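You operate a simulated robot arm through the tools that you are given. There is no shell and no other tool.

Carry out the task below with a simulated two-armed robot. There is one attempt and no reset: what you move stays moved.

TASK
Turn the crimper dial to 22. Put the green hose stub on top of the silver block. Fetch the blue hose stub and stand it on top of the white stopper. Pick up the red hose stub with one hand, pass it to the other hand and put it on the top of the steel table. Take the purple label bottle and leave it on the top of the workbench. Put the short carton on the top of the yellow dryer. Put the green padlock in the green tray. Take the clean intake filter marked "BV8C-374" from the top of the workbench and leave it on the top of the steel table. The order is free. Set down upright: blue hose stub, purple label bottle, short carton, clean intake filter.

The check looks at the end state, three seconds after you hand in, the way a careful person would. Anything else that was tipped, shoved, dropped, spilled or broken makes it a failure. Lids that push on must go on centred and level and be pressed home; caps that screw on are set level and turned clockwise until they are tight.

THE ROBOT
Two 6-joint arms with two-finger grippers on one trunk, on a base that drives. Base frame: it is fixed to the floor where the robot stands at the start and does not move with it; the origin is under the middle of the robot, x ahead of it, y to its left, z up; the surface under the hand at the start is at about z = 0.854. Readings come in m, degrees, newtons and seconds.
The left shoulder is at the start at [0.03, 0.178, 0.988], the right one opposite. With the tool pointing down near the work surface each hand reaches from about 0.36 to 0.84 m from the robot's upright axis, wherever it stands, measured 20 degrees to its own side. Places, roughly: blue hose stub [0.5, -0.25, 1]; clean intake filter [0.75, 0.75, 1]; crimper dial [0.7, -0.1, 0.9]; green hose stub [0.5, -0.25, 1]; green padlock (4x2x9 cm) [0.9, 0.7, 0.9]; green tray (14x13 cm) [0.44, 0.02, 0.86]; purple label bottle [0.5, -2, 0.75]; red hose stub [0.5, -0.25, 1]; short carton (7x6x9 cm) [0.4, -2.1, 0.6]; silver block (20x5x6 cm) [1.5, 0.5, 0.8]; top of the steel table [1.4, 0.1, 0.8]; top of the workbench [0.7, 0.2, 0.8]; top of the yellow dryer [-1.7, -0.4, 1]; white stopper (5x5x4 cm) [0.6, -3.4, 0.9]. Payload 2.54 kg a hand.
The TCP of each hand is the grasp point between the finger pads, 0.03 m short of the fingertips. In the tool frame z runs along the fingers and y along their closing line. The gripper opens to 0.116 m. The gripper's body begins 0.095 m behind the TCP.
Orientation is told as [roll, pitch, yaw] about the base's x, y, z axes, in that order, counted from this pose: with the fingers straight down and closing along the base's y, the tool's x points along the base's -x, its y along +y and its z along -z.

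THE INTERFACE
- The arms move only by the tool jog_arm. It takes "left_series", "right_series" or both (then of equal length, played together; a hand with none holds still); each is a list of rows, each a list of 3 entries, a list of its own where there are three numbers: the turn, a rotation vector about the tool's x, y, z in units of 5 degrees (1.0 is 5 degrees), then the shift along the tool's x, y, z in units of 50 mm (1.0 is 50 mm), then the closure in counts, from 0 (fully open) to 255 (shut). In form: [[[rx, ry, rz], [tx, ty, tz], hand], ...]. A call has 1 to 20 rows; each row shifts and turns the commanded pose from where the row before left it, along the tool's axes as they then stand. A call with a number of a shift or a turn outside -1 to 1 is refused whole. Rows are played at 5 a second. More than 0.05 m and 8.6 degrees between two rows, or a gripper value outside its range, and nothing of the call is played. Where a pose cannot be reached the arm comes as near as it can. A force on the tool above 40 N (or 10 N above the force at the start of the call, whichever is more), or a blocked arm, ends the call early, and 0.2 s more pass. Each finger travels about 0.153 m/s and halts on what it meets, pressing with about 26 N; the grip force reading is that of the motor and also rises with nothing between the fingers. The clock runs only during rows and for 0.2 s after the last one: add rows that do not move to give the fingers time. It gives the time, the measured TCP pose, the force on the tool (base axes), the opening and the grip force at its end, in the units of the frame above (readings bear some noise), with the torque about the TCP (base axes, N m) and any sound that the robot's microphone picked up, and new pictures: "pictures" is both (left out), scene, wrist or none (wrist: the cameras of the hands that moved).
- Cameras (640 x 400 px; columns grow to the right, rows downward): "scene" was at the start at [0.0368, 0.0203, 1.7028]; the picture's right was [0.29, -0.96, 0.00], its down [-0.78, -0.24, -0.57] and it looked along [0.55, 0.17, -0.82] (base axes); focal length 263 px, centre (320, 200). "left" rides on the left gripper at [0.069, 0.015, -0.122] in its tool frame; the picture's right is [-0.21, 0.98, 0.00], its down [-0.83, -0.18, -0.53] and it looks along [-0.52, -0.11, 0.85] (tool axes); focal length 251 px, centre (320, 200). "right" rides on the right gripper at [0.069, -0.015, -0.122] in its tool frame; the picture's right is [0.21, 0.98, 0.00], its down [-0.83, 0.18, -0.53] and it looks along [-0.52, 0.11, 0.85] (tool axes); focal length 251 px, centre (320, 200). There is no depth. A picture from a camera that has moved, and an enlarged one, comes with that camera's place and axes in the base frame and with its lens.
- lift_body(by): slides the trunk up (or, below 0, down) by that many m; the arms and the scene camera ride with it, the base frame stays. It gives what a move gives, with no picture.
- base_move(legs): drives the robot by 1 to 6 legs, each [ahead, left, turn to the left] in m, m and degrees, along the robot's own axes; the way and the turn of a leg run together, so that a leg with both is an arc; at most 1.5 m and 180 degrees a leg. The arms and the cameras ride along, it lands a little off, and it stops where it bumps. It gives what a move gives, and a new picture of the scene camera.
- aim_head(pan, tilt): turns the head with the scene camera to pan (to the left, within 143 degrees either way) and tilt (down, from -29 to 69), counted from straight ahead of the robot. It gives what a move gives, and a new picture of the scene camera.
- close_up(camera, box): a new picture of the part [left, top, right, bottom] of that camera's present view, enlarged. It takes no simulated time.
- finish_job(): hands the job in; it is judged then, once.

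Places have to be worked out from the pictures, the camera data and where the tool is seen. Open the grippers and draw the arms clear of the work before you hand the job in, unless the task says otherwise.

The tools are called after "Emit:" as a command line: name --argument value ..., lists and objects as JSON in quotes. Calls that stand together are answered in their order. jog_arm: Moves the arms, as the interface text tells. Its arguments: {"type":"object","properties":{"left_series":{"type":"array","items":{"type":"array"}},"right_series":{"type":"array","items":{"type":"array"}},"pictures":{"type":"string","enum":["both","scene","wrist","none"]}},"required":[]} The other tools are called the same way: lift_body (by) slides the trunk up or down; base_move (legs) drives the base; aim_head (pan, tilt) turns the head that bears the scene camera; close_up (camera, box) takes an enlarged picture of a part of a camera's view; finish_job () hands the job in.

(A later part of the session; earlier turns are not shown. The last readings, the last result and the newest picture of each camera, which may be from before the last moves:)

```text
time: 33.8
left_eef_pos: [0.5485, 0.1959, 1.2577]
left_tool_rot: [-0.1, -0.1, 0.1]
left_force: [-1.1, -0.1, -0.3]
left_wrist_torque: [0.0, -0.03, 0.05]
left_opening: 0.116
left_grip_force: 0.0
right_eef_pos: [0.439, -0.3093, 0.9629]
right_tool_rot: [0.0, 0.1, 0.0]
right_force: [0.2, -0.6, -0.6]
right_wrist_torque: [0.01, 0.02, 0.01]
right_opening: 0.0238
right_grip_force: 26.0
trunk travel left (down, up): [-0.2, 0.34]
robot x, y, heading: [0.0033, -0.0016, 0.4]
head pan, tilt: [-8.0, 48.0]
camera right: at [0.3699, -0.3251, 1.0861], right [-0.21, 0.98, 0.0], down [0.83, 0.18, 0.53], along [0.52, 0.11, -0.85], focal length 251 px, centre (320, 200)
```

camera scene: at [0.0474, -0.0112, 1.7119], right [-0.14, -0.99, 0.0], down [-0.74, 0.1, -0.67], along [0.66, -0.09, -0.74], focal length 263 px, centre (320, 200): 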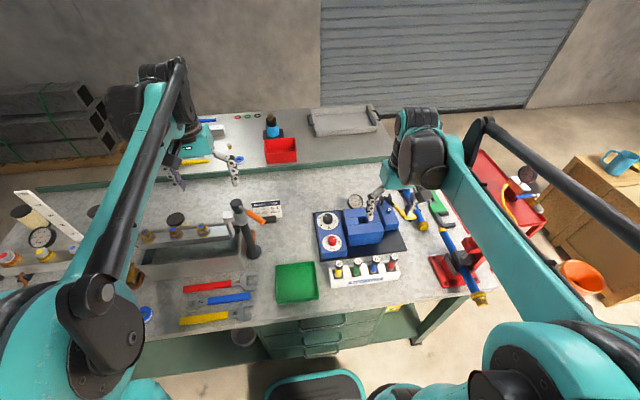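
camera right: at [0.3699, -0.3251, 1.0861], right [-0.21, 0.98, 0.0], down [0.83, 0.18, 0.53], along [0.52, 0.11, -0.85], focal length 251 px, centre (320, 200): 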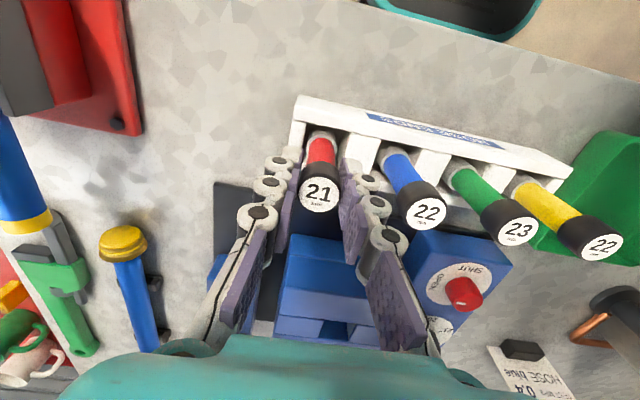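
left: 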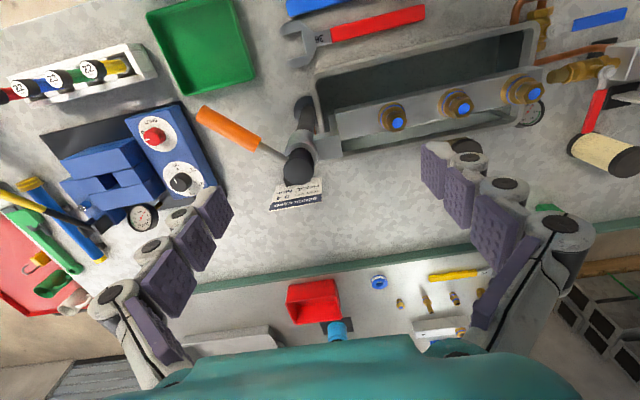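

Gripped. I lift the red stub straight up and carry it to the middle in front of the robot for the hand-over.

Emit:
jog_arm --right_series '[[[0, 0, 0], [0, 0, -0.5], 240], [[0, 0, 0], [0, 0, -0.8], 240], [[0, 0, 0], [0, 0, -0.9], 240], [[0, 0, 0], [0, 0, -0.9], 240], [[0, 0, 0], [0, 0, -0.9], 240], [[0, 0, 0], [0, 0, -0.6], 240], [[0, 0, 0], [-0.2, 0.95, 0], 240], [[0, 0, 0], [-0.2, 0.95, 0], 240], [[0, 0, 0], [-0.2, 0.95, 0], 240], [[0, 0, 0], [-0.2, 0.95, 0], 240], [[0, 0, 0], [-0.2, 0.95, 0], 240], [[0, 0, 0], [-0.2, 0.95, 0], 240], [[0, 0, 0], [0, 0, 0], 240]]' --pictures "both"

```text
time: 36.6
left_eef_pos: [0.5457, 0.1949, 1.2572]
left_tool_rot: [-0.1, -0.1, 0.0]
left_force: [0.4, 0.3, 0.3]
left_wrist_torque: [-0.02, -0.03, -0.01]
left_opening: 0.1159
left_grip_force: 0.1
right_eef_pos: [0.4998, -0.0237, 1.1964]
right_tool_rot: [0.1, -0.1, 0.0]
right_force: [-0.4, -0.5, -1.6]
right_wrist_torque: [0.04, -0.03, 0.0]
right_opening: 0.024
right_grip_force: 25.8
trunk travel left (down, up): [-0.2, 0.34]
robot x, y, heading: [-0.0001, -0.0021, 0.0]
head pan, tilt: [-8.0, 48.0]
camera scene: at [0.0451, -0.0129, 1.712], right [-0.14, -0.99, 0.0], down [-0.74, 0.1, -0.67], along [0.66, -0.09, -0.74], focal length 263 px, centre (320, 200)
camera right: at [0.4315, -0.0403, 1.319], right [-0.21, 0.98, 0.0], down [0.83, 0.18, 0.53], along [0.52, 0.11, -0.85], focal length 251 px, centre (320, 200)
```

scene: 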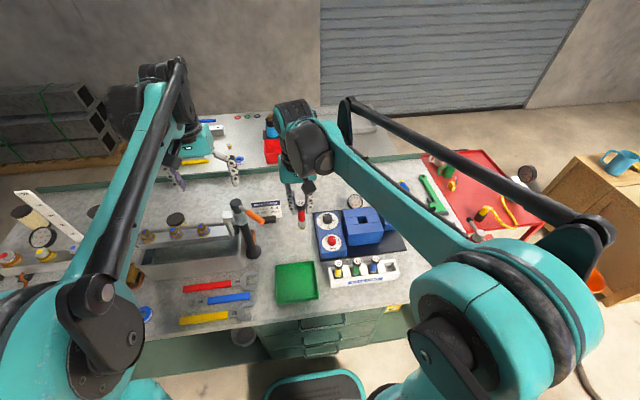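
right: 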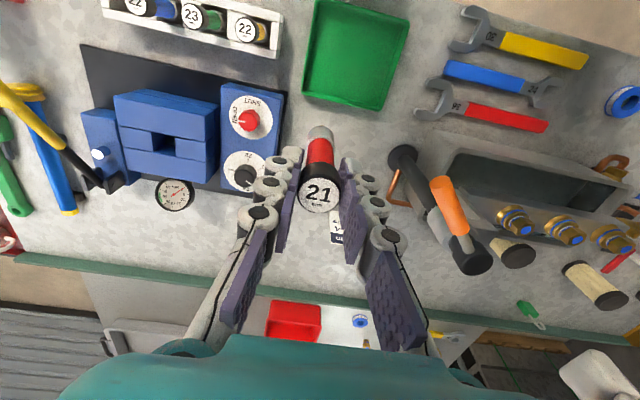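

Emit:
close_up --camera "right" --box '[270, 110, 370, 220]'

Emit:
close_up --camera "scene" --box '[260, 150, 350, 240]'

```text
3.64 times, centred on (320, 165) of right
camera zoom: at [0.4315, -0.0403, 1.319], right [-0.21, 0.98, 0.0], down [0.83, 0.18, 0.53], along [0.52, 0.11, -0.85], focal length 914 px, centre (320, 327)
```

zoom: 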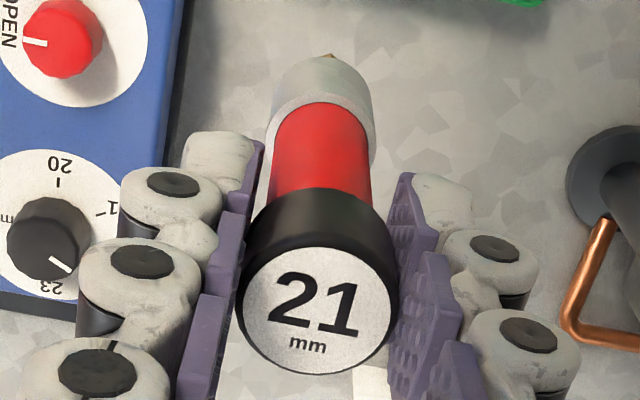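

```text
4.44 times, centred on (305, 195) of scene
camera zoom: at [0.0451, -0.0129, 1.712], right [-0.14, -0.99, 0.0], down [-0.74, 0.1, -0.67], along [0.66, -0.09, -0.74], focal length 1169 px, centre (387, 222)
```

zoom: 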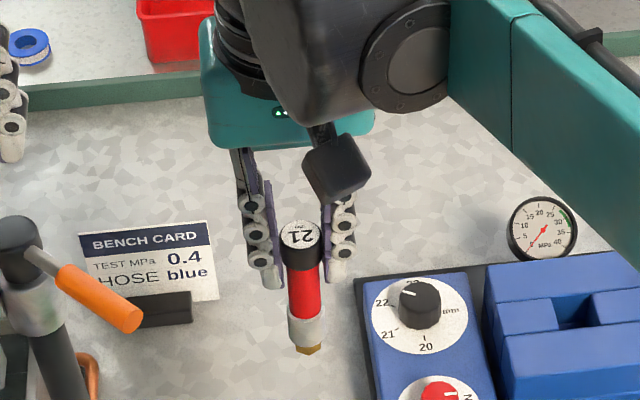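

The stub is about 0.111 m long with a brass nub at the bottom. I move the right hand to about (0.60, 0.0, 1.196), and tilt the left hand so its fingers point forward and 30° below horizontal for the hand-over.

Emit:
jog_arm --right_series '[[[0, 0, 0], [-0.667, 0.16, 0], 240], [[0, 0, 0], [-0.667, 0.16, 0], 240], [[0, 0, 0], [-0.667, 0.16, 0], 240], [[0, 0, 0], [0, 0, 0], 240], [[0, 0, 0], [0, 0, 0], 240], [[0, 0, 0], [0, 0, 0], 240], [[0, 0, 0], [0, 0, 0], 240], [[0, 0, 0], [0, 0, 0], 240], [[0, 0, 0], [0, 0, 0], 240], [[0, 0, 0], [0, 0, 0], 240], [[0, 0, 0], [0, 0, 0], 240], [[0, 0, 0], [0, 0, 0], 240], [[0, 0, 0], [0, 0, 0], 240]]' --left_series '[[[0, -1, 0], [0, 0, 0], 90], [[0, -1, 0], [0, 0, 0], 90], [[0, -1, 0], [0, 0, 0], 90], [[0, -1, 0], [0, 0, 0], 90], [[0, -1, 0], [0, 0, 0], 90], [[0, -1, 0], [0, 0, 0], 90], [[0, -1, 0], [0, 0, 0], 90], [[0, -1, 0], [0, 0, 0], 90], [[0, -1, 0], [0, 0, 0], 90], [[0, -1, 0], [0, 0, 0], 90], [[0, -1, 0], [0, 0, 0], 90], [[0, -1, 0], [0, 0, 0], 90], [[0, 0, 0], [0, 0, 0], 90]]' --pictures "both"

```text
time: 39.4
left_eef_pos: [0.547, 0.1964, 1.2581]
left_tool_rot: [0.0, -60.0, 0.0]
left_force: [-0.3, -0.3, -0.2]
left_wrist_torque: [-0.02, 0.04, -0.06]
left_opening: 0.0753
left_grip_force: 0.1
right_eef_pos: [0.6013, -0.0012, 1.1936]
right_tool_rot: [0.0, 0.0, 0.0]
right_force: [0.1, 0.4, -1.4]
right_wrist_torque: [-0.01, -0.03, 0.0]
right_opening: 0.0238
right_grip_force: 25.4
trunk travel left (down, up): [-0.2, 0.34]
robot x, y, heading: [-0.0013, 0.0016, 0.1]
head pan, tilt: [-8.0, 48.0]
camera scene: at [0.046, -0.0116, 1.712], right [-0.14, -0.99, 0.0], down [-0.74, 0.1, -0.67], along [0.66, -0.09, -0.74], focal length 263 px, centre (320, 200)
camera right: at [0.5323, -0.0167, 1.3173], right [-0.21, 0.98, 0.0], down [0.83, 0.18, 0.53], along [0.52, 0.11, -0.85], focal length 251 px, centre (320, 200)
camera left: at [0.407, 0.2121, 1.2581], right [0.11, 0.98, 0.19], down [-0.05, -0.18, 0.98], along [0.99, -0.11, 0.03], focal length 251 px, centre (320, 200)
```

scene: 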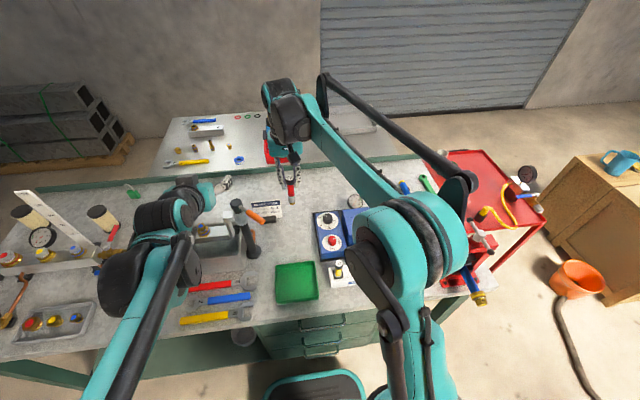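
right: 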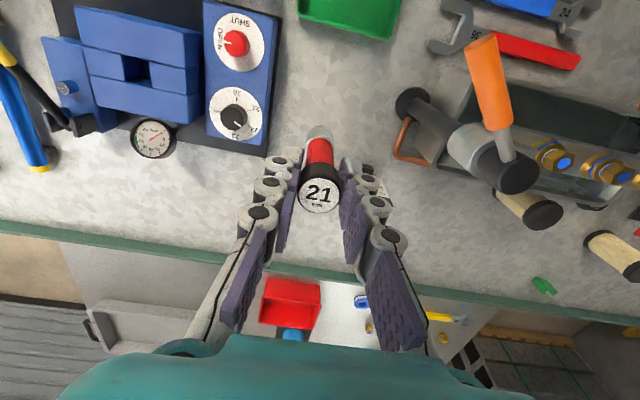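
left: 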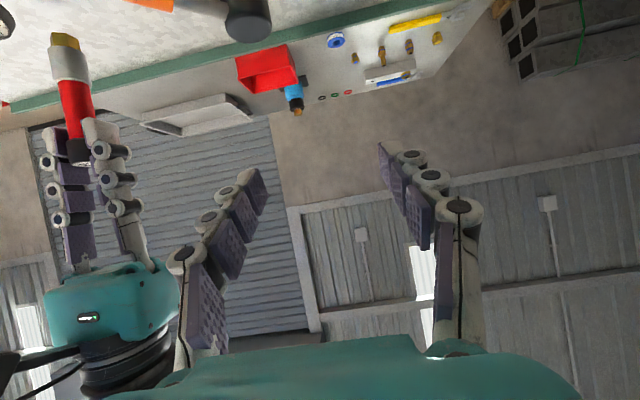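

I bring the left hand to the pre-approach point directly behind the stub and check the alignment.

Emit:
jog_arm --left_series '[[[0, 0, 0], [0.342, -0.79, -0.073], 90], [[0, 0, 0], [0.342, -0.79, -0.073], 90], [[0, 0, 0], [0.342, -0.79, -0.073], 90], [[0, 0, 0], [0.342, -0.79, -0.073], 90], [[0, 0, 0], [0.342, -0.79, -0.073], 90], [[0, 0, 0], [0, 0, 0], 90]]' --pictures "both"

```text
time: 40.8
left_eef_pos: [0.4868, 0.0015, 1.1923]
left_tool_rot: [0.0, -60.0, 0.1]
left_force: [0.1, 0.9, -1.0]
left_wrist_torque: [0.0, -0.01, -0.02]
left_opening: 0.0751
left_grip_force: 0.0
right_eef_pos: [0.6009, 0.0, 1.194]
right_tool_rot: [0.0, 0.0, 0.0]
right_force: [-0.7, -0.5, -1.4]
right_wrist_torque: [-0.03, 0.02, 0.01]
right_opening: 0.024
right_grip_force: 26.2
trunk travel left (down, up): [-0.2, 0.34]
robot x, y, heading: [0.0017, -0.0022, 0.2]
head pan, tilt: [-8.0, 48.0]
camera scene: at [0.0455, -0.0106, 1.712], right [-0.14, -0.99, 0.0], down [-0.74, 0.1, -0.67], along [0.66, -0.09, -0.74], focal length 263 px, centre (320, 200)
camera left: at [0.3473, 0.0176, 1.193], right [0.11, 0.98, 0.19], down [-0.05, -0.18, 0.98], along [0.99, -0.11, 0.03], focal length 251 px, centre (320, 200)
```

scene: 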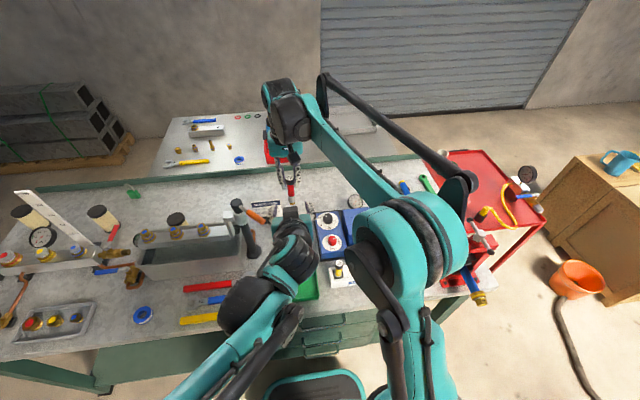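
left: 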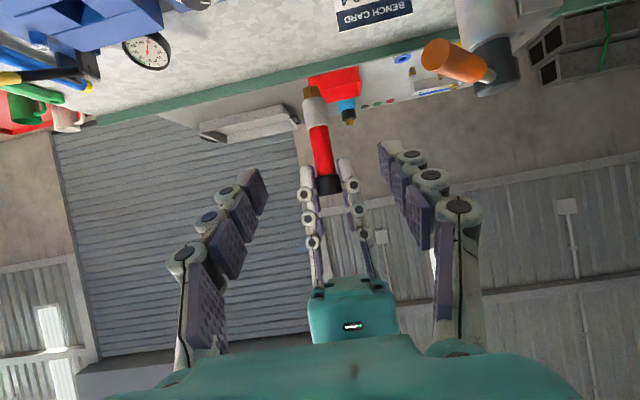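

Aligned. I advance the left hand along its fingers onto the lower half of the stub and close it.

Emit:
jog_arm --left_series '[[[0, 0, 0], [0, -0.04, 0.8], 90], [[0, 0, 0], [0, 0, 0.8], 90], [[0, 0, 0], [0, 0, 0.6], 90], [[0, 0, 0], [0, 0, 0.4], 90], [[0, 0, 0], [0, 0, 0], 140], [[0, 0, 0], [0, 0, 0], 190], [[0, 0, 0], [0, 0, 0], 240], [[0, 0, 0], [0, 0, 0], 240]]' --pictures "both"

```text
time: 42.6
left_eef_pos: [0.6027, -0.0001, 1.1258]
left_tool_rot: [0.0, -60.0, 0.1]
left_force: [1.3, -0.9, -1.7]
left_wrist_torque: [0.02, 0.1, -0.02]
left_opening: 0.0216
left_grip_force: 26.4
right_eef_pos: [0.6002, -0.0024, 1.1955]
right_tool_rot: [0.0, -0.1, -0.1]
right_force: [-2.7, 1.2, 2.7]
right_wrist_torque: [0.05, 0.03, 0.02]
right_opening: 0.0236
right_grip_force: 25.6
trunk travel left (down, up): [-0.2, 0.34]
robot x, y, heading: [0.0006, -0.0009, 0.2]
head pan, tilt: [-8.0, 48.0]
camera scene: at [0.046, -0.0116, 1.712], right [-0.14, -0.99, 0.0], down [-0.74, 0.1, -0.67], along [0.66, -0.09, -0.74], focal length 263 px, centre (320, 200)
camera left: at [0.4636, 0.0146, 1.1271], right [0.11, 0.98, 0.19], down [-0.05, -0.18, 0.98], along [0.99, -0.11, 0.03], focal length 251 px, centre (320, 200)
```

scene: 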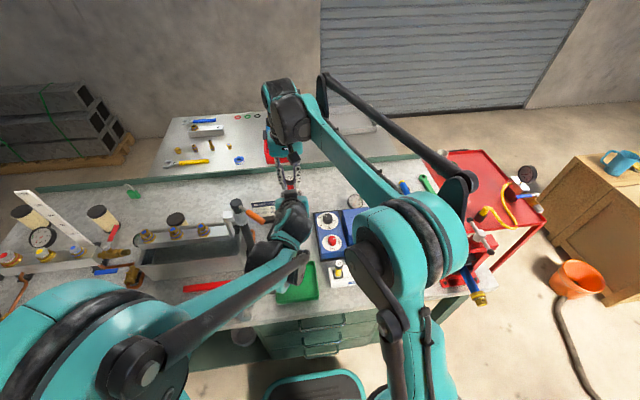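
left: 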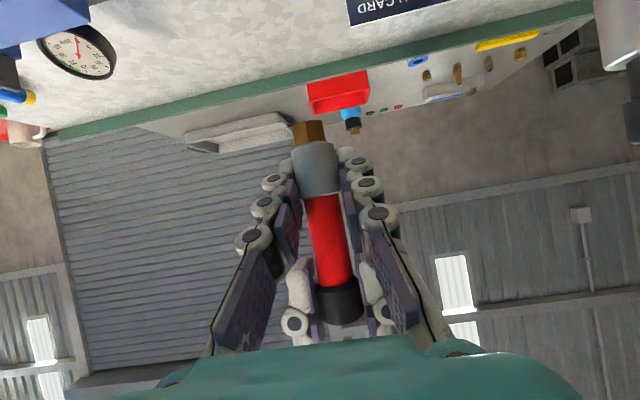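

Both hands hold it. I open the right hand and lift it off upward.

Emit:
jog_arm --right_series '[[[0, 0, 0], [0, 0, 0], 200], [[0, 0, 0], [0, 0, 0], 150], [[0, 0, 0], [0, 0, 0], 150], [[0, 0, 0], [0, 0, -0.6], 150], [[0, 0, 0], [0, 0, -0.9], 150], [[0, 0, 0], [0, 0, -0.9], 150], [[0, 0, 0], [0, -0.9, 0], 150], [[0, 0, 0], [0, -0.9, 0], 150], [[0, 0, 0], [0, -0.9, 0], 150], [[0, 0, 0], [0, -0.9, 0], 150]]' --pictures "both"

```text
time: 44.8
left_eef_pos: [0.6042, -0.0014, 1.1265]
left_tool_rot: [0.1, -60.1, -0.2]
left_force: [-0.4, -1.3, -0.4]
left_wrist_torque: [0.02, 0.02, 0.02]
left_opening: 0.022
left_grip_force: 26.0
right_eef_pos: [0.5971, -0.1804, 1.3145]
right_tool_rot: [0.0, -0.1, -0.1]
right_force: [0.7, -0.5, 0.4]
right_wrist_torque: [0.01, -0.05, 0.01]
right_opening: 0.0479
right_grip_force: 0.1
trunk travel left (down, up): [-0.2, 0.34]
robot x, y, heading: [-0.0011, 0.0014, 0.0]
head pan, tilt: [-8.0, 48.0]
camera scene: at [0.0458, -0.0131, 1.712], right [-0.14, -0.99, 0.0], down [-0.74, 0.1, -0.67], along [0.66, -0.09, -0.74], focal length 263 px, centre (320, 200)
camera right: at [0.5294, -0.1964, 1.4374], right [-0.22, 0.98, 0.0], down [0.83, 0.18, 0.53], along [0.52, 0.12, -0.85], focal length 251 px, centre (320, 200)
```

scene: 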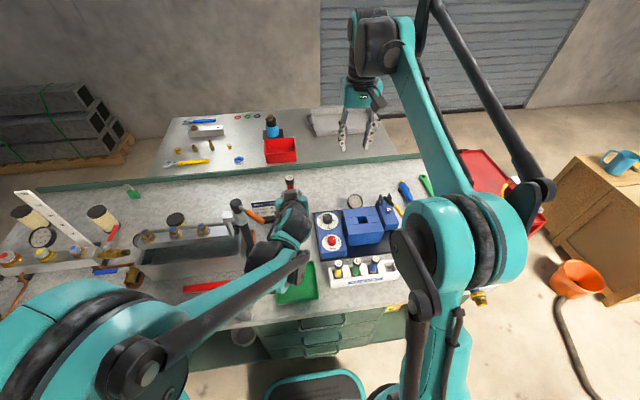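
right: 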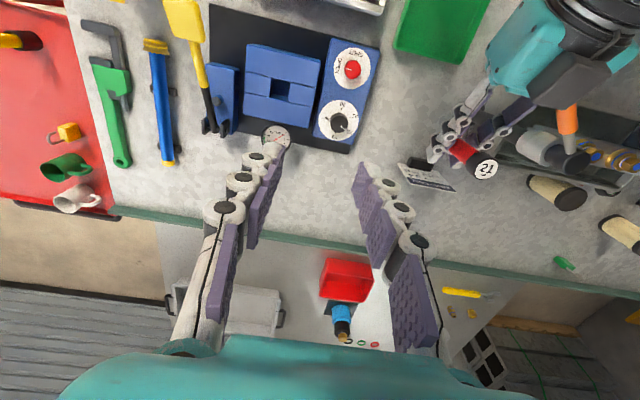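

The left hand holds the red stub. I move it aside to the left and bring the right hand above the green stub.

Emit:
jog_arm --left_series '[[[0, 0, 0], [-0.346, 0.8, -0.2], 240], [[0, 0, 0], [-0.346, 0.8, -0.2], 240], [[0, 0, 0], [-0.346, 0.8, -0.2], 240], [[0, 0, 0], [-0.346, 0.8, -0.2], 240], [[0, 0, 0], [-0.346, 0.8, -0.2], 240], [[0, 0, 0], [0, 0, 0], 240], [[0, 0, 0], [0, 0, 0], 240], [[0, 0, 0], [0, 0, 0], 240]]' --right_series '[[[0, 0, 0], [0, 0, 0], 150], [[0, 0, 0], [0.537, -0.027, 0.815], 150], [[0, 0, 0], [0.537, -0.027, 0.815], 150], [[0, 0, 0], [0.537, -0.027, 0.815], 150], [[0, 0, 0], [0.537, -0.027, 0.815], 150], [[0, 0, 0], [0.537, -0.027, 0.815], 150], [[0, 0, 0], [0.537, -0.027, 0.815], 150], [[0, 0, 0], [0, 0, 0], 150]]' --pictures "wrist"

Emit:
close_up --camera "right" --box '[220, 0, 420, 200]'

```text
time: 46.6
left_eef_pos: [0.6, 0.1953, 1.2274]
left_tool_rot: [0.0, -59.9, 0.0]
left_force: [-0.5, 0.7, -1.3]
left_wrist_torque: [0.0, 0.02, 0.04]
left_opening: 0.0218
left_grip_force: 25.8
right_eef_pos: [0.4354, -0.1876, 1.0672]
right_tool_rot: [-0.1, 0.0, 0.0]
right_force: [0.2, -0.8, 0.3]
right_wrist_torque: [-0.02, 0.03, 0.0]
right_opening: 0.0479
right_grip_force: 0.0
trunk travel left (down, up): [-0.2, 0.34]
robot x, y, heading: [0.002, 0.002, -0.0]
head pan, tilt: [-8.0, 48.0]
camera right: at [0.3672, -0.2028, 1.19], right [-0.21, 0.98, 0.0], down [0.83, 0.18, 0.53], along [0.52, 0.11, -0.85], focal length 251 px, centre (320, 200)
camera left: at [0.4609, 0.2114, 1.2281], right [0.11, 0.98, 0.19], down [-0.05, -0.18, 0.98], along [0.99, -0.11, 0.03], focal length 251 px, centre (320, 200)
```

right: 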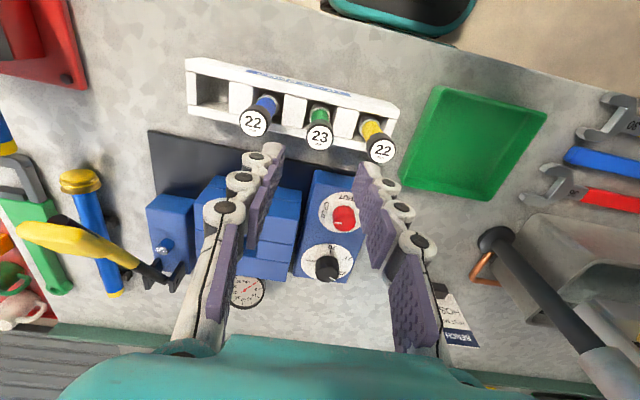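
left: 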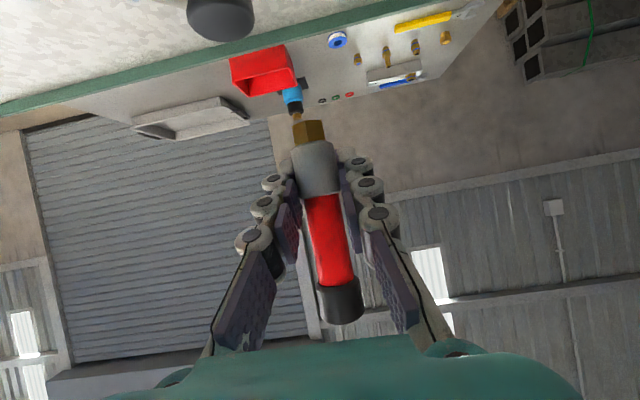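

```text
2.00 times, centred on (320, 100) of right
camera zoom: at [0.3672, -0.2028, 1.19], right [-0.21, 0.98, 0.0], down [0.83, 0.18, 0.53], along [0.52, 0.11, -0.85], focal length 503 px, centre (320, 400)
```

zoom: 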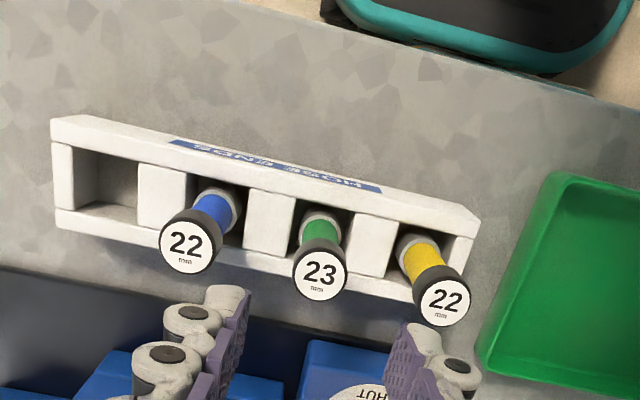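

Centred on green. I descend a little deeper (TCP about 0.95), grip and lift.

Emit:
jog_arm --right_series '[[[0, 0, 0], [0, 0, 0.8], 150], [[0, 0, 0], [0, 0, 0.8], 150], [[0, 0, 0], [0, 0, 0.74], 150], [[0, 0, 0], [0, 0, 0], 150], [[0, 0, 0], [0, 0, 0], 190], [[0, 0, 0], [0, 0, 0], 230], [[0, 0, 0], [0, 0, 0], 240], [[0, 0, 0], [0, 0, -0.5], 240], [[0, 0, 0], [0, 0, -0.8], 240], [[0, 0, 0], [0, 0, -0.9], 240], [[0, 0, 0], [0, 0, -0.9], 240], [[0, 0, 0], [0, 0, -0.9], 240], [[0, 0, 0], [0, 0, -0.9], 240], [[0, 0, 0], [0, 0, -0.9], 240], [[0, 0, 0], [0, 0, 0], 240]]' --pictures "wrist"

```text
time: 49.8
left_eef_pos: [0.6004, 0.1955, 1.2276]
left_tool_rot: [0.0, -60.0, 0.0]
left_force: [-0.5, 0.7, -1.5]
left_wrist_torque: [-0.02, 0.01, 0.02]
left_opening: 0.0217
left_grip_force: 26.1
right_eef_pos: [0.4368, -0.1882, 1.2426]
right_tool_rot: [0.0, 0.0, 0.0]
right_force: [0.7, -0.4, -1.7]
right_wrist_torque: [0.03, 0.01, 0.01]
right_opening: 0.0229
right_grip_force: 26.2
trunk travel left (down, up): [-0.2, 0.34]
robot x, y, heading: [-0.0006, 0.0026, 0.2]
head pan, tilt: [-8.0, 48.0]
camera right: at [0.3681, -0.2039, 1.3653], right [-0.21, 0.98, 0.0], down [0.83, 0.18, 0.53], along [0.52, 0.11, -0.85], focal length 251 px, centre (320, 200)
```

right: 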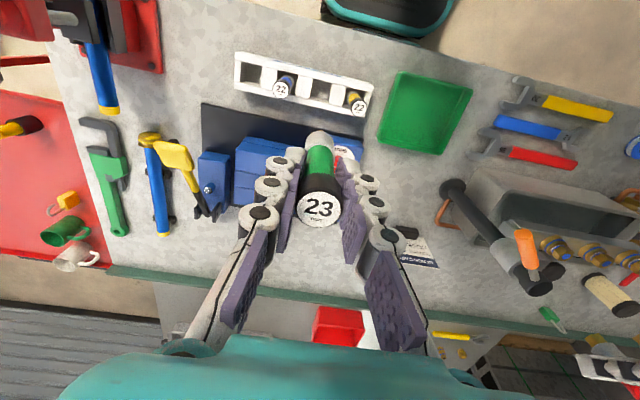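

Green is held. I raise the trunk so that everything clears the bench items, then drive left along the bench front toward its left end.

Emit:
lift_body --by 0.25

Emit:
base_move --legs '[[-0.05, 0, 0], [0, 0.8, 0]]'

Emit:
aim_head --pan 30 --tilt 45

```text
time: 52.4
left_eef_pos: [0.6005, 0.1958, 1.4767]
left_tool_rot: [0.0, -60.0, -0.1]
left_force: [-0.1, 0.0, -1.3]
left_wrist_torque: [0.0, 0.01, 0.0]
left_opening: 0.022
left_grip_force: 25.6
right_eef_pos: [0.4385, -0.1893, 1.4916]
right_tool_rot: [0.1, 0.0, 0.0]
right_force: [-0.3, -0.3, -1.3]
right_wrist_torque: [0.04, 0.02, 0.0]
right_opening: 0.0228
right_grip_force: 25.8
trunk travel left (down, up): [-0.45, 0.09]
robot x, y, heading: [-0.0013, 0.001, 0.1]
head pan, tilt: [-8.0, 48.0]
```

```text
time: 57.2
left_eef_pos: [0.5493, 1.0025, 1.4778]
left_tool_rot: [0.0, -60.0, 0.1]
left_force: [-0.1, -1.1, -0.4]
left_wrist_torque: [0.03, 0.01, -0.01]
left_opening: 0.0215
left_grip_force: 26.1
right_eef_pos: [0.3878, 0.6187, 1.4912]
right_tool_rot: [-0.1, 0.0, 0.2]
right_force: [0.4, -0.9, 0.3]
right_wrist_torque: [0.04, -0.02, -0.01]
right_opening: 0.0227
right_grip_force: 26.3
trunk travel left (down, up): [-0.45, 0.09]
robot x, y, heading: [-0.0509, 0.804, 0.1]
head pan, tilt: [-8.0, 48.0]
camera scene: at [-0.0049, 0.793, 1.962], right [-0.14, -0.99, 0.0], down [-0.74, 0.1, -0.67], along [0.66, -0.09, -0.74], focal length 263 px, centre (320, 200)
```

scene: 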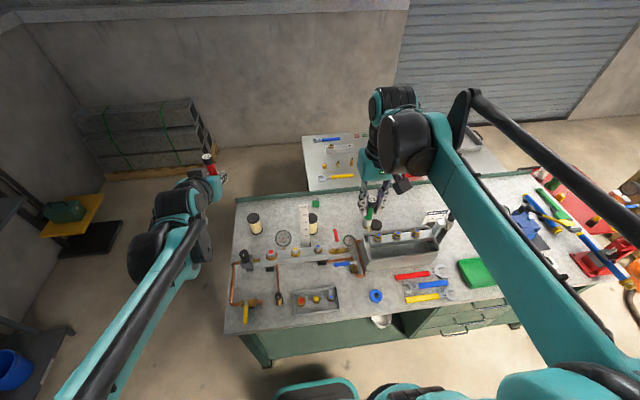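

```text
time: 58.2
left_eef_pos: [0.5478, 1.0032, 1.4767]
left_tool_rot: [0.0, -59.9, 0.2]
left_force: [0.7, 0.3, -0.7]
left_wrist_torque: [0.03, 0.01, 0.0]
left_opening: 0.0216
left_grip_force: 25.8
right_eef_pos: [0.3866, 0.6186, 1.4913]
right_tool_rot: [0.0, 0.1, 0.2]
right_force: [0.3, 0.1, -0.5]
right_wrist_torque: [0.02, 0.01, 0.02]
right_opening: 0.0229
right_grip_force: 25.7
trunk travel left (down, up): [-0.45, 0.09]
robot x, y, heading: [-0.0485, 0.8042, 0.4]
head pan, tilt: [30.0, 45.0]
camera scene: at [-0.0127, 0.8445, 1.9662], right [0.5, -0.86, 0.0], down [-0.61, -0.36, -0.71], along [0.61, 0.36, -0.71], focal length 263 px, centre (320, 200)
```

scene: 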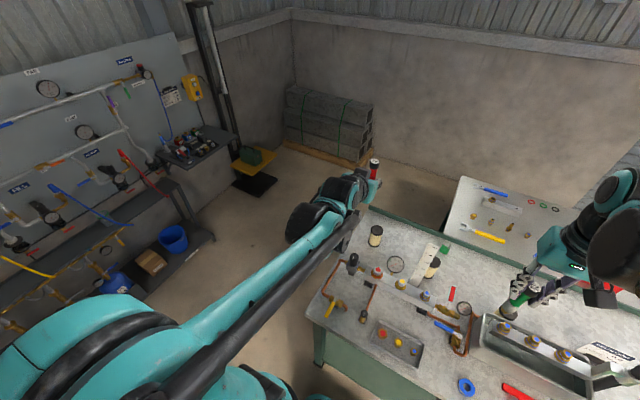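

From here the bench's left end is well visible. I zoom in on the filters, padlock and steel table.

Emit:
close_up --camera "scene" --box '[340, 200, 500, 320]'

Emit:
close_up --camera "scene" --box '[430, 160, 600, 260]'

```text
3.33 times, centred on (420, 260) of scene
camera zoom: at [-0.0127, 0.8445, 1.9662], right [0.5, -0.86, 0.0], down [-0.61, -0.36, -0.71], along [0.61, 0.36, -0.71], focal length 877 px, centre (-13, 0)
```

zoom: 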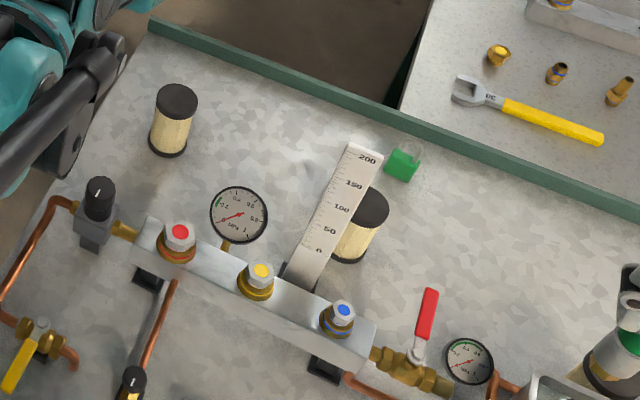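

```text
3.76 times, centred on (515, 210) of scene
camera zoom: at [-0.0127, 0.8445, 1.9662], right [0.5, -0.86, 0.0], down [-0.61, -0.36, -0.71], along [0.61, 0.36, -0.71], focal length 990 px, centre (-414, 162)
```

zoom: 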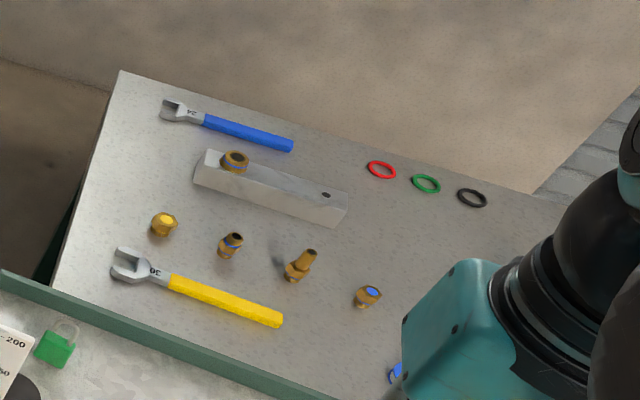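

The steel table's left end holds the silver block (with a brass fitting at one end), wrenches and fittings. I continue left past the bench end, then forward.

Emit:
base_move --legs '[[0, 0.83, 0]]'

Emit:
aim_head --pan 0 --tilt 45

Emit:
aim_head --pan 70 --tilt 45

```text
time: 62.7
left_eef_pos: [0.5506, 1.8368, 1.4779]
left_tool_rot: [-0.1, -60.0, -0.3]
left_force: [-0.2, 0.4, -1.1]
left_wrist_torque: [-0.01, 0.0, 0.03]
left_opening: 0.0217
left_grip_force: 26.2
right_eef_pos: [0.3864, 1.4531, 1.4923]
right_tool_rot: [-0.1, 0.1, -0.3]
right_force: [1.2, -0.6, -0.9]
right_wrist_torque: [-0.01, 0.01, -0.02]
right_opening: 0.0228
right_grip_force: 26.1
trunk travel left (down, up): [-0.45, 0.09]
robot x, y, heading: [-0.0516, 1.6422, -0.4]
head pan, tilt: [30.0, 45.0]
camera scene: at [-0.012, 1.6828, 1.9662], right [0.5, -0.87, 0.0], down [-0.61, -0.35, -0.71], along [0.61, 0.35, -0.71], focal length 263 px, centre (320, 200)
```

scene: 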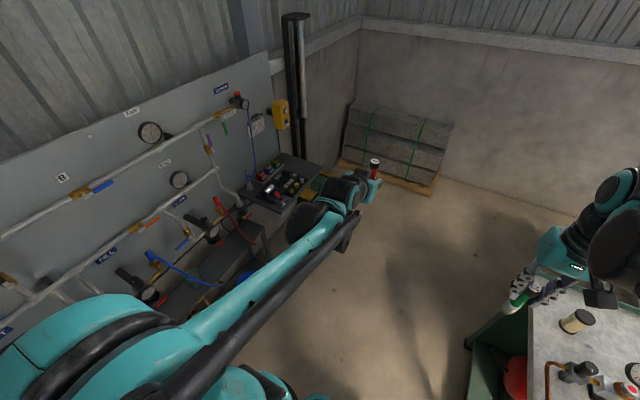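

```text
time: 63.6
left_eef_pos: [0.5499, 1.8353, 1.4775]
left_tool_rot: [0.0, -60.0, -0.4]
left_force: [0.1, 0.3, -0.5]
left_wrist_torque: [0.03, 0.0, 0.0]
left_opening: 0.0219
left_grip_force: 26.6
right_eef_pos: [0.3859, 1.4521, 1.492]
right_tool_rot: [0.0, -0.1, -0.3]
right_force: [-0.7, -0.4, 0.4]
right_wrist_torque: [0.02, 0.0, -0.02]
right_opening: 0.023
right_grip_force: 26.3
trunk travel left (down, up): [-0.45, 0.09]
robot x, y, heading: [-0.0501, 1.6464, -0.2]
head pan, tilt: [0.0, 45.0]
camera scene: at [-0.0013, 1.6421, 1.9662], right [0.0, -1.0, 0.0], down [-0.71, 0.0, -0.71], along [0.71, 0.0, -0.71], focal length 263 px, centre (320, 200)
```

scene: 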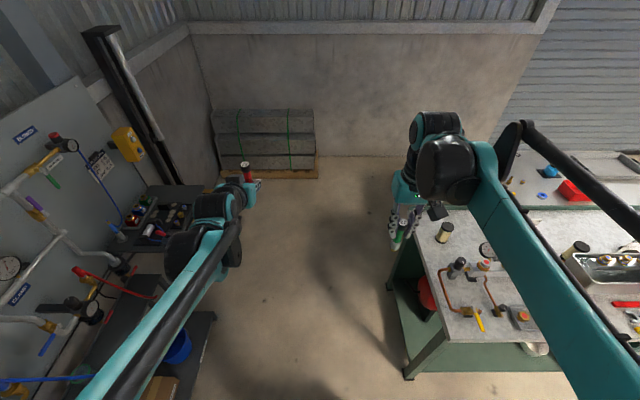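

```text
time: 65.0
left_eef_pos: [0.551, 1.8358, 1.4776]
left_tool_rot: [0.1, -60.0, -0.2]
left_force: [0.0, -0.8, -0.1]
left_wrist_torque: [0.01, 0.02, 0.01]
left_opening: 0.0218
left_grip_force: 25.6
right_eef_pos: [0.3853, 1.453, 1.4914]
right_tool_rot: [0.0, 0.0, -0.3]
right_force: [-0.3, 0.2, -0.7]
right_wrist_torque: [-0.03, -0.02, 0.03]
right_opening: 0.023
right_grip_force: 26.4
trunk travel left (down, up): [-0.45, 0.09]
robot x, y, heading: [-0.0512, 1.6454, -0.1]
head pan, tilt: [70.0, 45.0]
camera scene: at [-0.0543, 1.7191, 1.9662], right [0.94, -0.35, 0.0], down [-0.25, -0.66, -0.71], along [0.25, 0.66, -0.71], focal length 263 px, centre (320, 200)
```

scene: 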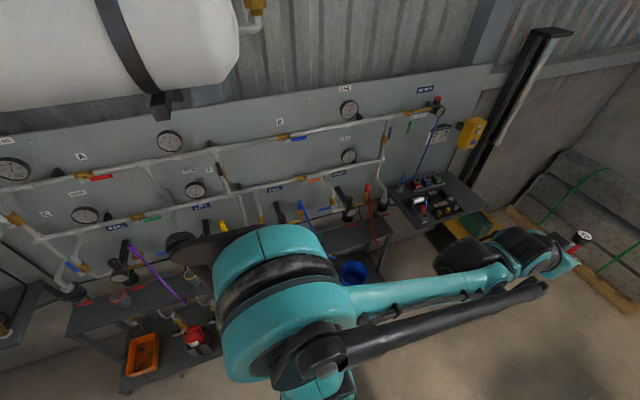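

The corridor is clear (bench end y=1.12, wall shelves from y=2.3, pallet from x=2.3). I drive forward 1.5 m and turn right to face the steel table's left end.

Emit:
aim_head --pan 0 --tilt 50

Emit:
base_move --legs '[[1.5, 0, 0], [0, 0, -90]]'

```text
time: 66.5
left_eef_pos: [0.5513, 1.8371, 1.4768]
left_tool_rot: [0.0, -60.1, -0.2]
left_force: [0.3, -0.6, -0.6]
left_wrist_torque: [0.0, -0.03, -0.03]
left_opening: 0.0217
left_grip_force: 25.8
right_eef_pos: [0.3861, 1.4527, 1.4916]
right_tool_rot: [0.1, -0.1, -0.2]
right_force: [0.3, 0.0, -0.8]
right_wrist_torque: [0.0, -0.01, -0.03]
right_opening: 0.0229
right_grip_force: 25.9
trunk travel left (down, up): [-0.45, 0.09]
robot x, y, heading: [-0.0498, 1.6445, -0.1]
head pan, tilt: [0.0, 50.0]
camera scene: at [-0.0056, 1.6425, 1.9593], right [0.0, -1.0, 0.0], down [-0.77, 0.0, -0.64], along [0.64, 0.0, -0.77], focal length 263 px, centre (320, 200)
```

scene: 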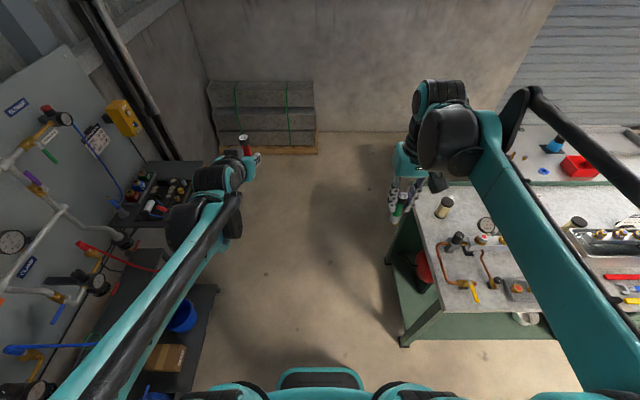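

```text
time: 77.8
left_eef_pos: [1.6691, 1.0138, 1.4758]
left_tool_rot: [0.0, -60.0, -91.1]
left_force: [0.4, -0.1, -1.3]
left_wrist_torque: [-0.01, 0.01, 0.02]
left_opening: 0.0214
left_grip_force: 25.9
right_eef_pos: [1.2876, 1.1838, 1.4921]
right_tool_rot: [0.0, 0.0, -91.2]
right_force: [0.2, 0.2, -1.1]
right_wrist_torque: [0.01, 0.03, -0.02]
right_opening: 0.023
right_grip_force: 25.9
trunk travel left (down, up): [-0.45, 0.09]
robot x, y, heading: [1.4867, 1.6167, -91.4]
head pan, tilt: [0.0, 50.0]
camera scene: at [1.4818, 1.5692, 1.9593], right [-1.0, 0.02, 0.0], down [0.02, 0.77, -0.64], along [-0.01, -0.64, -0.77], focal length 263 px, centre (320, 200)
```

scene: 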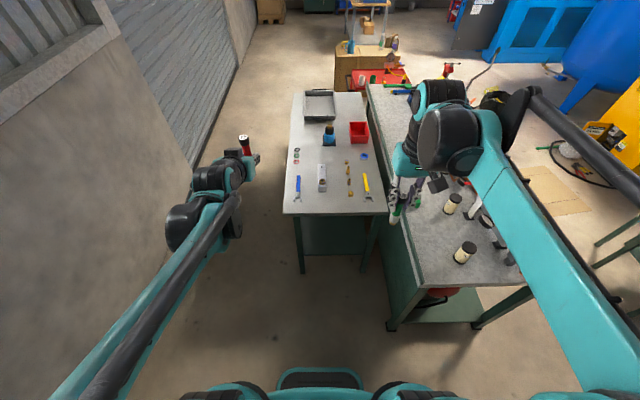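

I move ahead toward the table end and look down at it.

Emit:
base_move --legs '[[0.5, 0, 1.2]]'

Emit:
close_up --camera "scene" --box '[220, 130, 420, 290]'

```text
time: 80.8
left_eef_pos: [1.6856, 0.5199, 1.4772]
left_tool_rot: [0.0, -60.0, -89.3]
left_force: [0.5, 0.2, -1.5]
left_wrist_torque: [-0.03, -0.01, 0.01]
left_opening: 0.0218
left_grip_force: 25.7
right_eef_pos: [1.3004, 0.6785, 1.4917]
right_tool_rot: [0.0, 0.0, -89.5]
right_force: [0.2, 1.3, -0.8]
right_wrist_torque: [0.01, -0.02, 0.0]
right_opening: 0.0228
right_grip_force: 25.5
trunk travel left (down, up): [-0.45, 0.09]
robot x, y, heading: [1.4832, 1.119, -89.4]
head pan, tilt: [0.0, 50.0]
camera scene: at [1.481, 1.0701, 1.9593], right [-1.0, -0.01, 0.0], down [-0.01, 0.77, -0.64], along [0.01, -0.64, -0.77], focal length 263 px, centre (320, 200)
```

scene: 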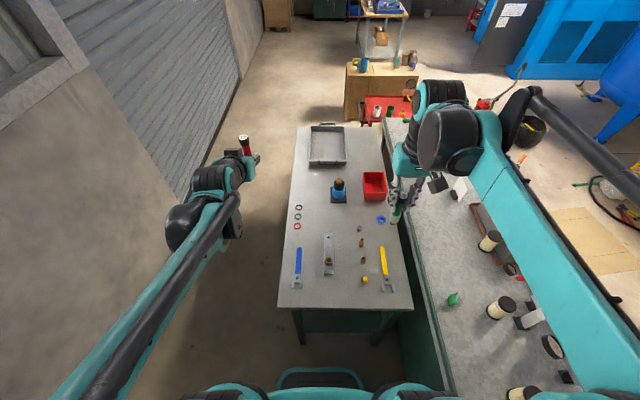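

```text
2.50 times, centred on (320, 210) of scene
camera zoom: at [1.481, 1.0701, 1.9593], right [-1.0, -0.01, 0.0], down [-0.01, 0.77, -0.64], along [0.01, -0.64, -0.77], focal length 658 px, centre (320, 175)
```

zoom: 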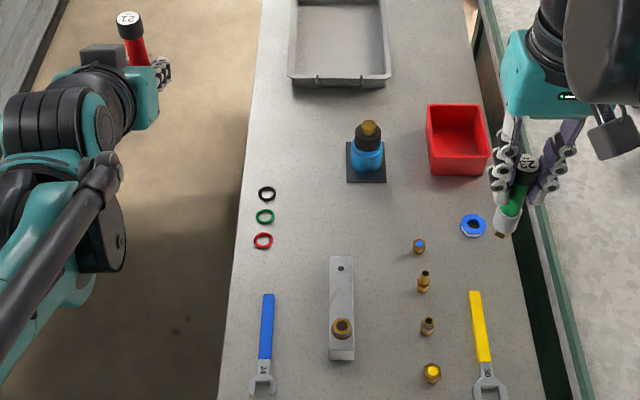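

The table is visible: silver block near (1.45, 0.45) with a brass fitting at the near end, and a free spot for the red stub near (1.54, 0.35). I lower the trunk by 0.3 m and move the right hand over the block to measure its height.

Emit:
lift_body --by -0.3

Emit:
jog_arm --right_series '[[[0, 0, 0], [-0.9, 0, 0], 240], [[0, 0, 0], [-0.9, 0, 0], 240], [[0, 0, 0], [-0.9, 0.1, 0], 240], [[0, 0, 0], [-0.6, 0.7, 0], 240], [[0, 0, 0], [0, 0.9, 0], 240], [[0, 0, 0], [0, 0.9, 0], 240], [[0, 0, 0], [0, 0, 0], 240]]' --pictures "both"

```text
time: 83.8
left_eef_pos: [1.6853, 0.519, 1.1782]
left_tool_rot: [0.0, -60.0, -89.4]
left_force: [-0.9, 0.4, -0.7]
left_wrist_torque: [0.03, -0.04, -0.01]
left_opening: 0.0218
left_grip_force: 26.3
right_eef_pos: [1.2995, 0.6783, 1.1917]
right_tool_rot: [0.1, 0.0, -89.5]
right_force: [-0.1, 0.3, -1.7]
right_wrist_torque: [-0.01, 0.0, -0.04]
right_opening: 0.0226
right_grip_force: 25.9
trunk travel left (down, up): [-0.15, 0.39]
robot x, y, heading: [1.4831, 1.119, -89.6]
head pan, tilt: [0.0, 50.0]
```

```text
time: 85.4
left_eef_pos: [1.6855, 0.5185, 1.1782]
left_tool_rot: [0.1, -59.9, -89.4]
left_force: [0.8, 0.6, -0.9]
left_wrist_torque: [-0.03, 0.01, 0.02]
left_opening: 0.0216
left_grip_force: 26.0
right_eef_pos: [1.4316, 0.5155, 1.1928]
right_tool_rot: [0.1, -0.1, -89.4]
right_force: [-0.6, 0.7, -0.5]
right_wrist_torque: [0.01, -0.04, 0.02]
right_opening: 0.0229
right_grip_force: 26.2
trunk travel left (down, up): [-0.15, 0.39]
robot x, y, heading: [1.4829, 1.1186, -89.5]
head pan, tilt: [0.0, 50.0]
camera scene: at [1.4799, 1.0698, 1.6593], right [-1.0, -0.01, 0.0], down [-0.01, 0.77, -0.64], along [0.01, -0.64, -0.77], focal length 263 px, centre (320, 200)
camera right: at [1.4138, 0.5832, 1.3152], right [0.97, 0.23, 0.0], down [0.19, -0.82, 0.53], along [0.12, -0.52, -0.85], focal length 251 px, centre (320, 200)
```

scene: 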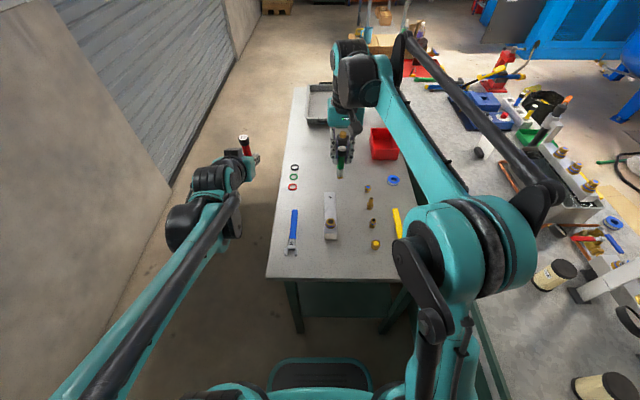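
right: 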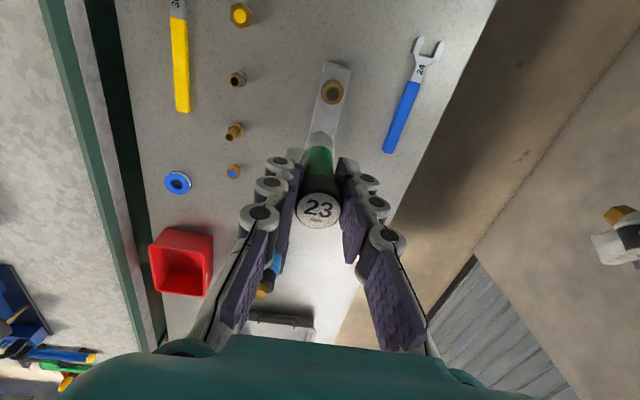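

Emit:
close_up --camera "right" --box '[270, 50, 390, 150]'

Emit:
close_up --camera "scene" --box '[270, 140, 420, 270]'

```text
4.00 times, centred on (330, 100) of right
camera zoom: at [1.4138, 0.5832, 1.3152], right [0.97, 0.23, 0.0], down [0.19, -0.82, 0.53], along [0.12, -0.52, -0.85], focal length 1006 px, centre (280, 600)
```

zoom: 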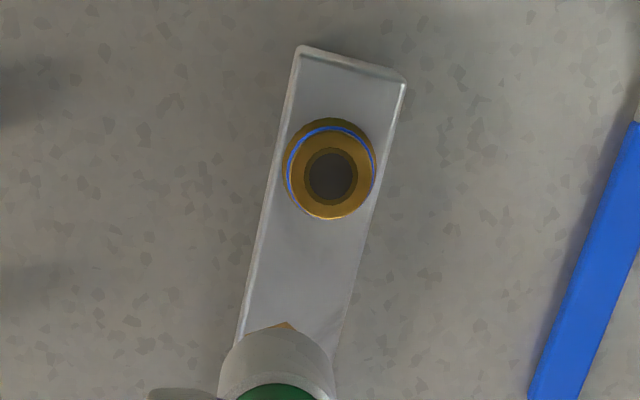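

```text
3.08 times, centred on (345, 205) of scene
camera zoom: at [1.4799, 1.0698, 1.6593], right [-1.0, -0.01, 0.0], down [-0.01, 0.77, -0.64], along [0.01, -0.64, -0.77], focal length 809 px, centre (243, 185)
```

zoom: 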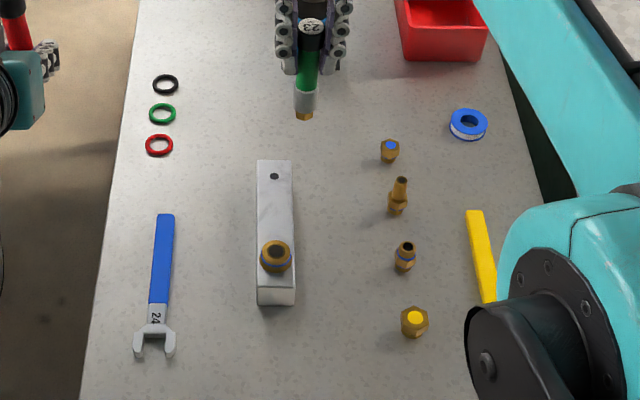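

Block top is at z≈0.853, spanning x 1.428–1.472 and y 0.355–0.555; the free middle is at (1.450, 0.445). I centre the green stub there and go down to just above.

Emit:
jog_arm --right_series '[[[0, 0, 0], [-0.705, 0.184, 0.5], 240], [[0, 0, 0], [-0.705, 0.184, 0.5], 240], [[0, 0, 0], [0, 0, 0.9], 240], [[0, 0, 0], [0, 0, 0.9], 240], [[0, 0, 0], [0, 0, 0.9], 240], [[0, 0, 0], [0, 0, 0.7], 240], [[0, 0, 0], [0, 0, 0], 240]]' --pictures "both"

Emit:
close_up --camera "scene" --box '[270, 140, 420, 270]'

Emit:
close_up --camera "right" --box '[260, 80, 380, 200]'

```text
time: 87.0
left_eef_pos: [1.686, 0.5193, 1.1776]
left_tool_rot: [0.0, -60.0, -89.4]
left_force: [-0.1, 0.0, 0.2]
left_wrist_torque: [0.01, -0.05, -0.03]
left_opening: 0.0217
left_grip_force: 26.1
right_eef_pos: [1.4494, 0.4429, 0.9728]
right_tool_rot: [0.0, -0.1, -89.4]
right_force: [-0.3, 0.6, -0.8]
right_wrist_torque: [0.0, -0.01, 0.02]
right_opening: 0.0231
right_grip_force: 25.6
trunk travel left (down, up): [-0.15, 0.39]
robot x, y, heading: [1.4815, 1.115, -89.4]
head pan, tilt: [0.0, 50.0]
camera scene: at [1.4811, 1.0699, 1.6593], right [-1.0, -0.01, 0.0], down [-0.01, 0.77, -0.64], along [0.01, -0.64, -0.77], focal length 263 px, centre (320, 200)
camera right: at [1.4341, 0.512, 1.096], right [0.97, 0.23, 0.0], down [0.19, -0.82, 0.53], along [0.12, -0.52, -0.85], focal length 251 px, centre (320, 200)
```

scene: 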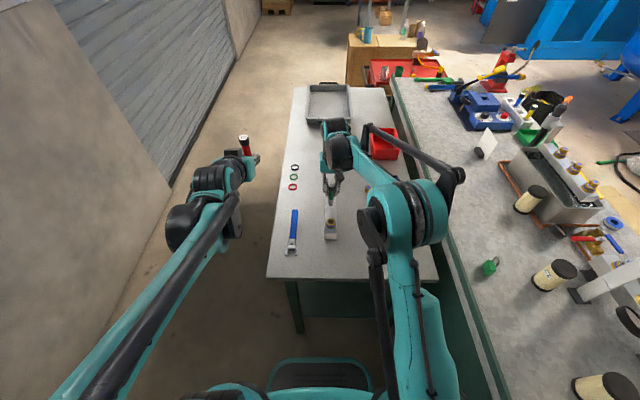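
right: 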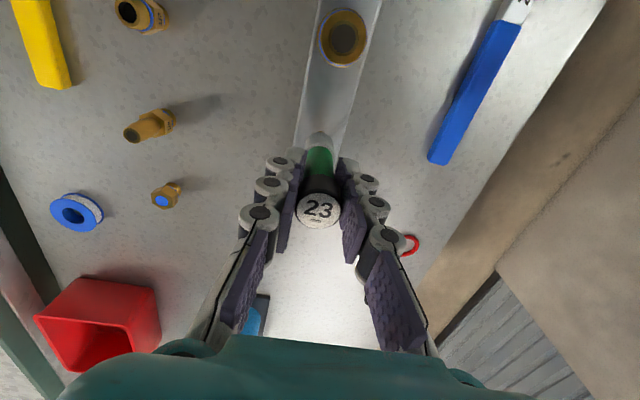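

```text
3.08 times, centred on (345, 205) of scene
camera zoom: at [1.4811, 1.0699, 1.6593], right [-1.0, -0.01, 0.0], down [-0.01, 0.77, -0.64], along [0.01, -0.64, -0.77], focal length 809 px, centre (243, 185)
```

zoom: 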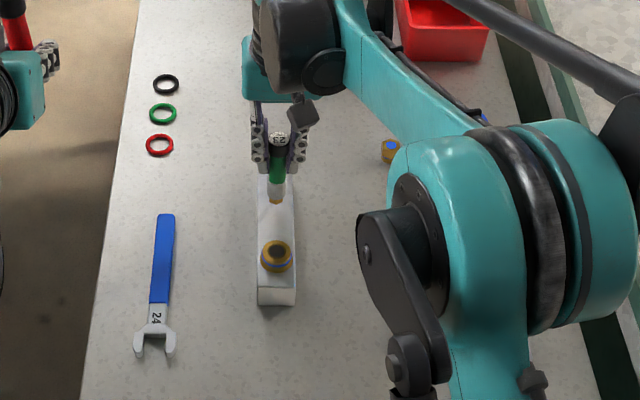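

```text
3.33 times, centred on (320, 140) of right
camera zoom: at [1.4341, 0.512, 1.096], right [0.97, 0.23, 0.0], down [0.19, -0.82, 0.53], along [0.12, -0.52, -0.85], focal length 838 px, centre (320, 400)
```

zoom: 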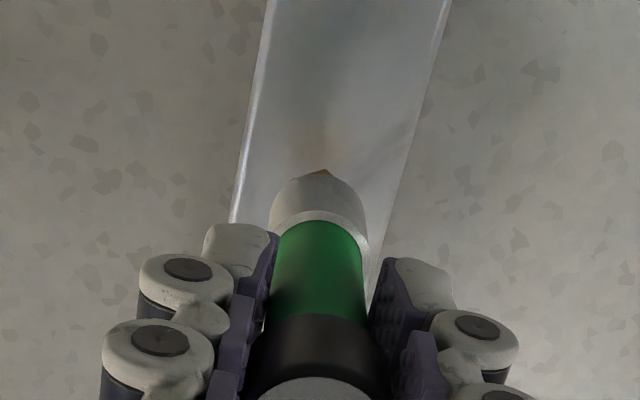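

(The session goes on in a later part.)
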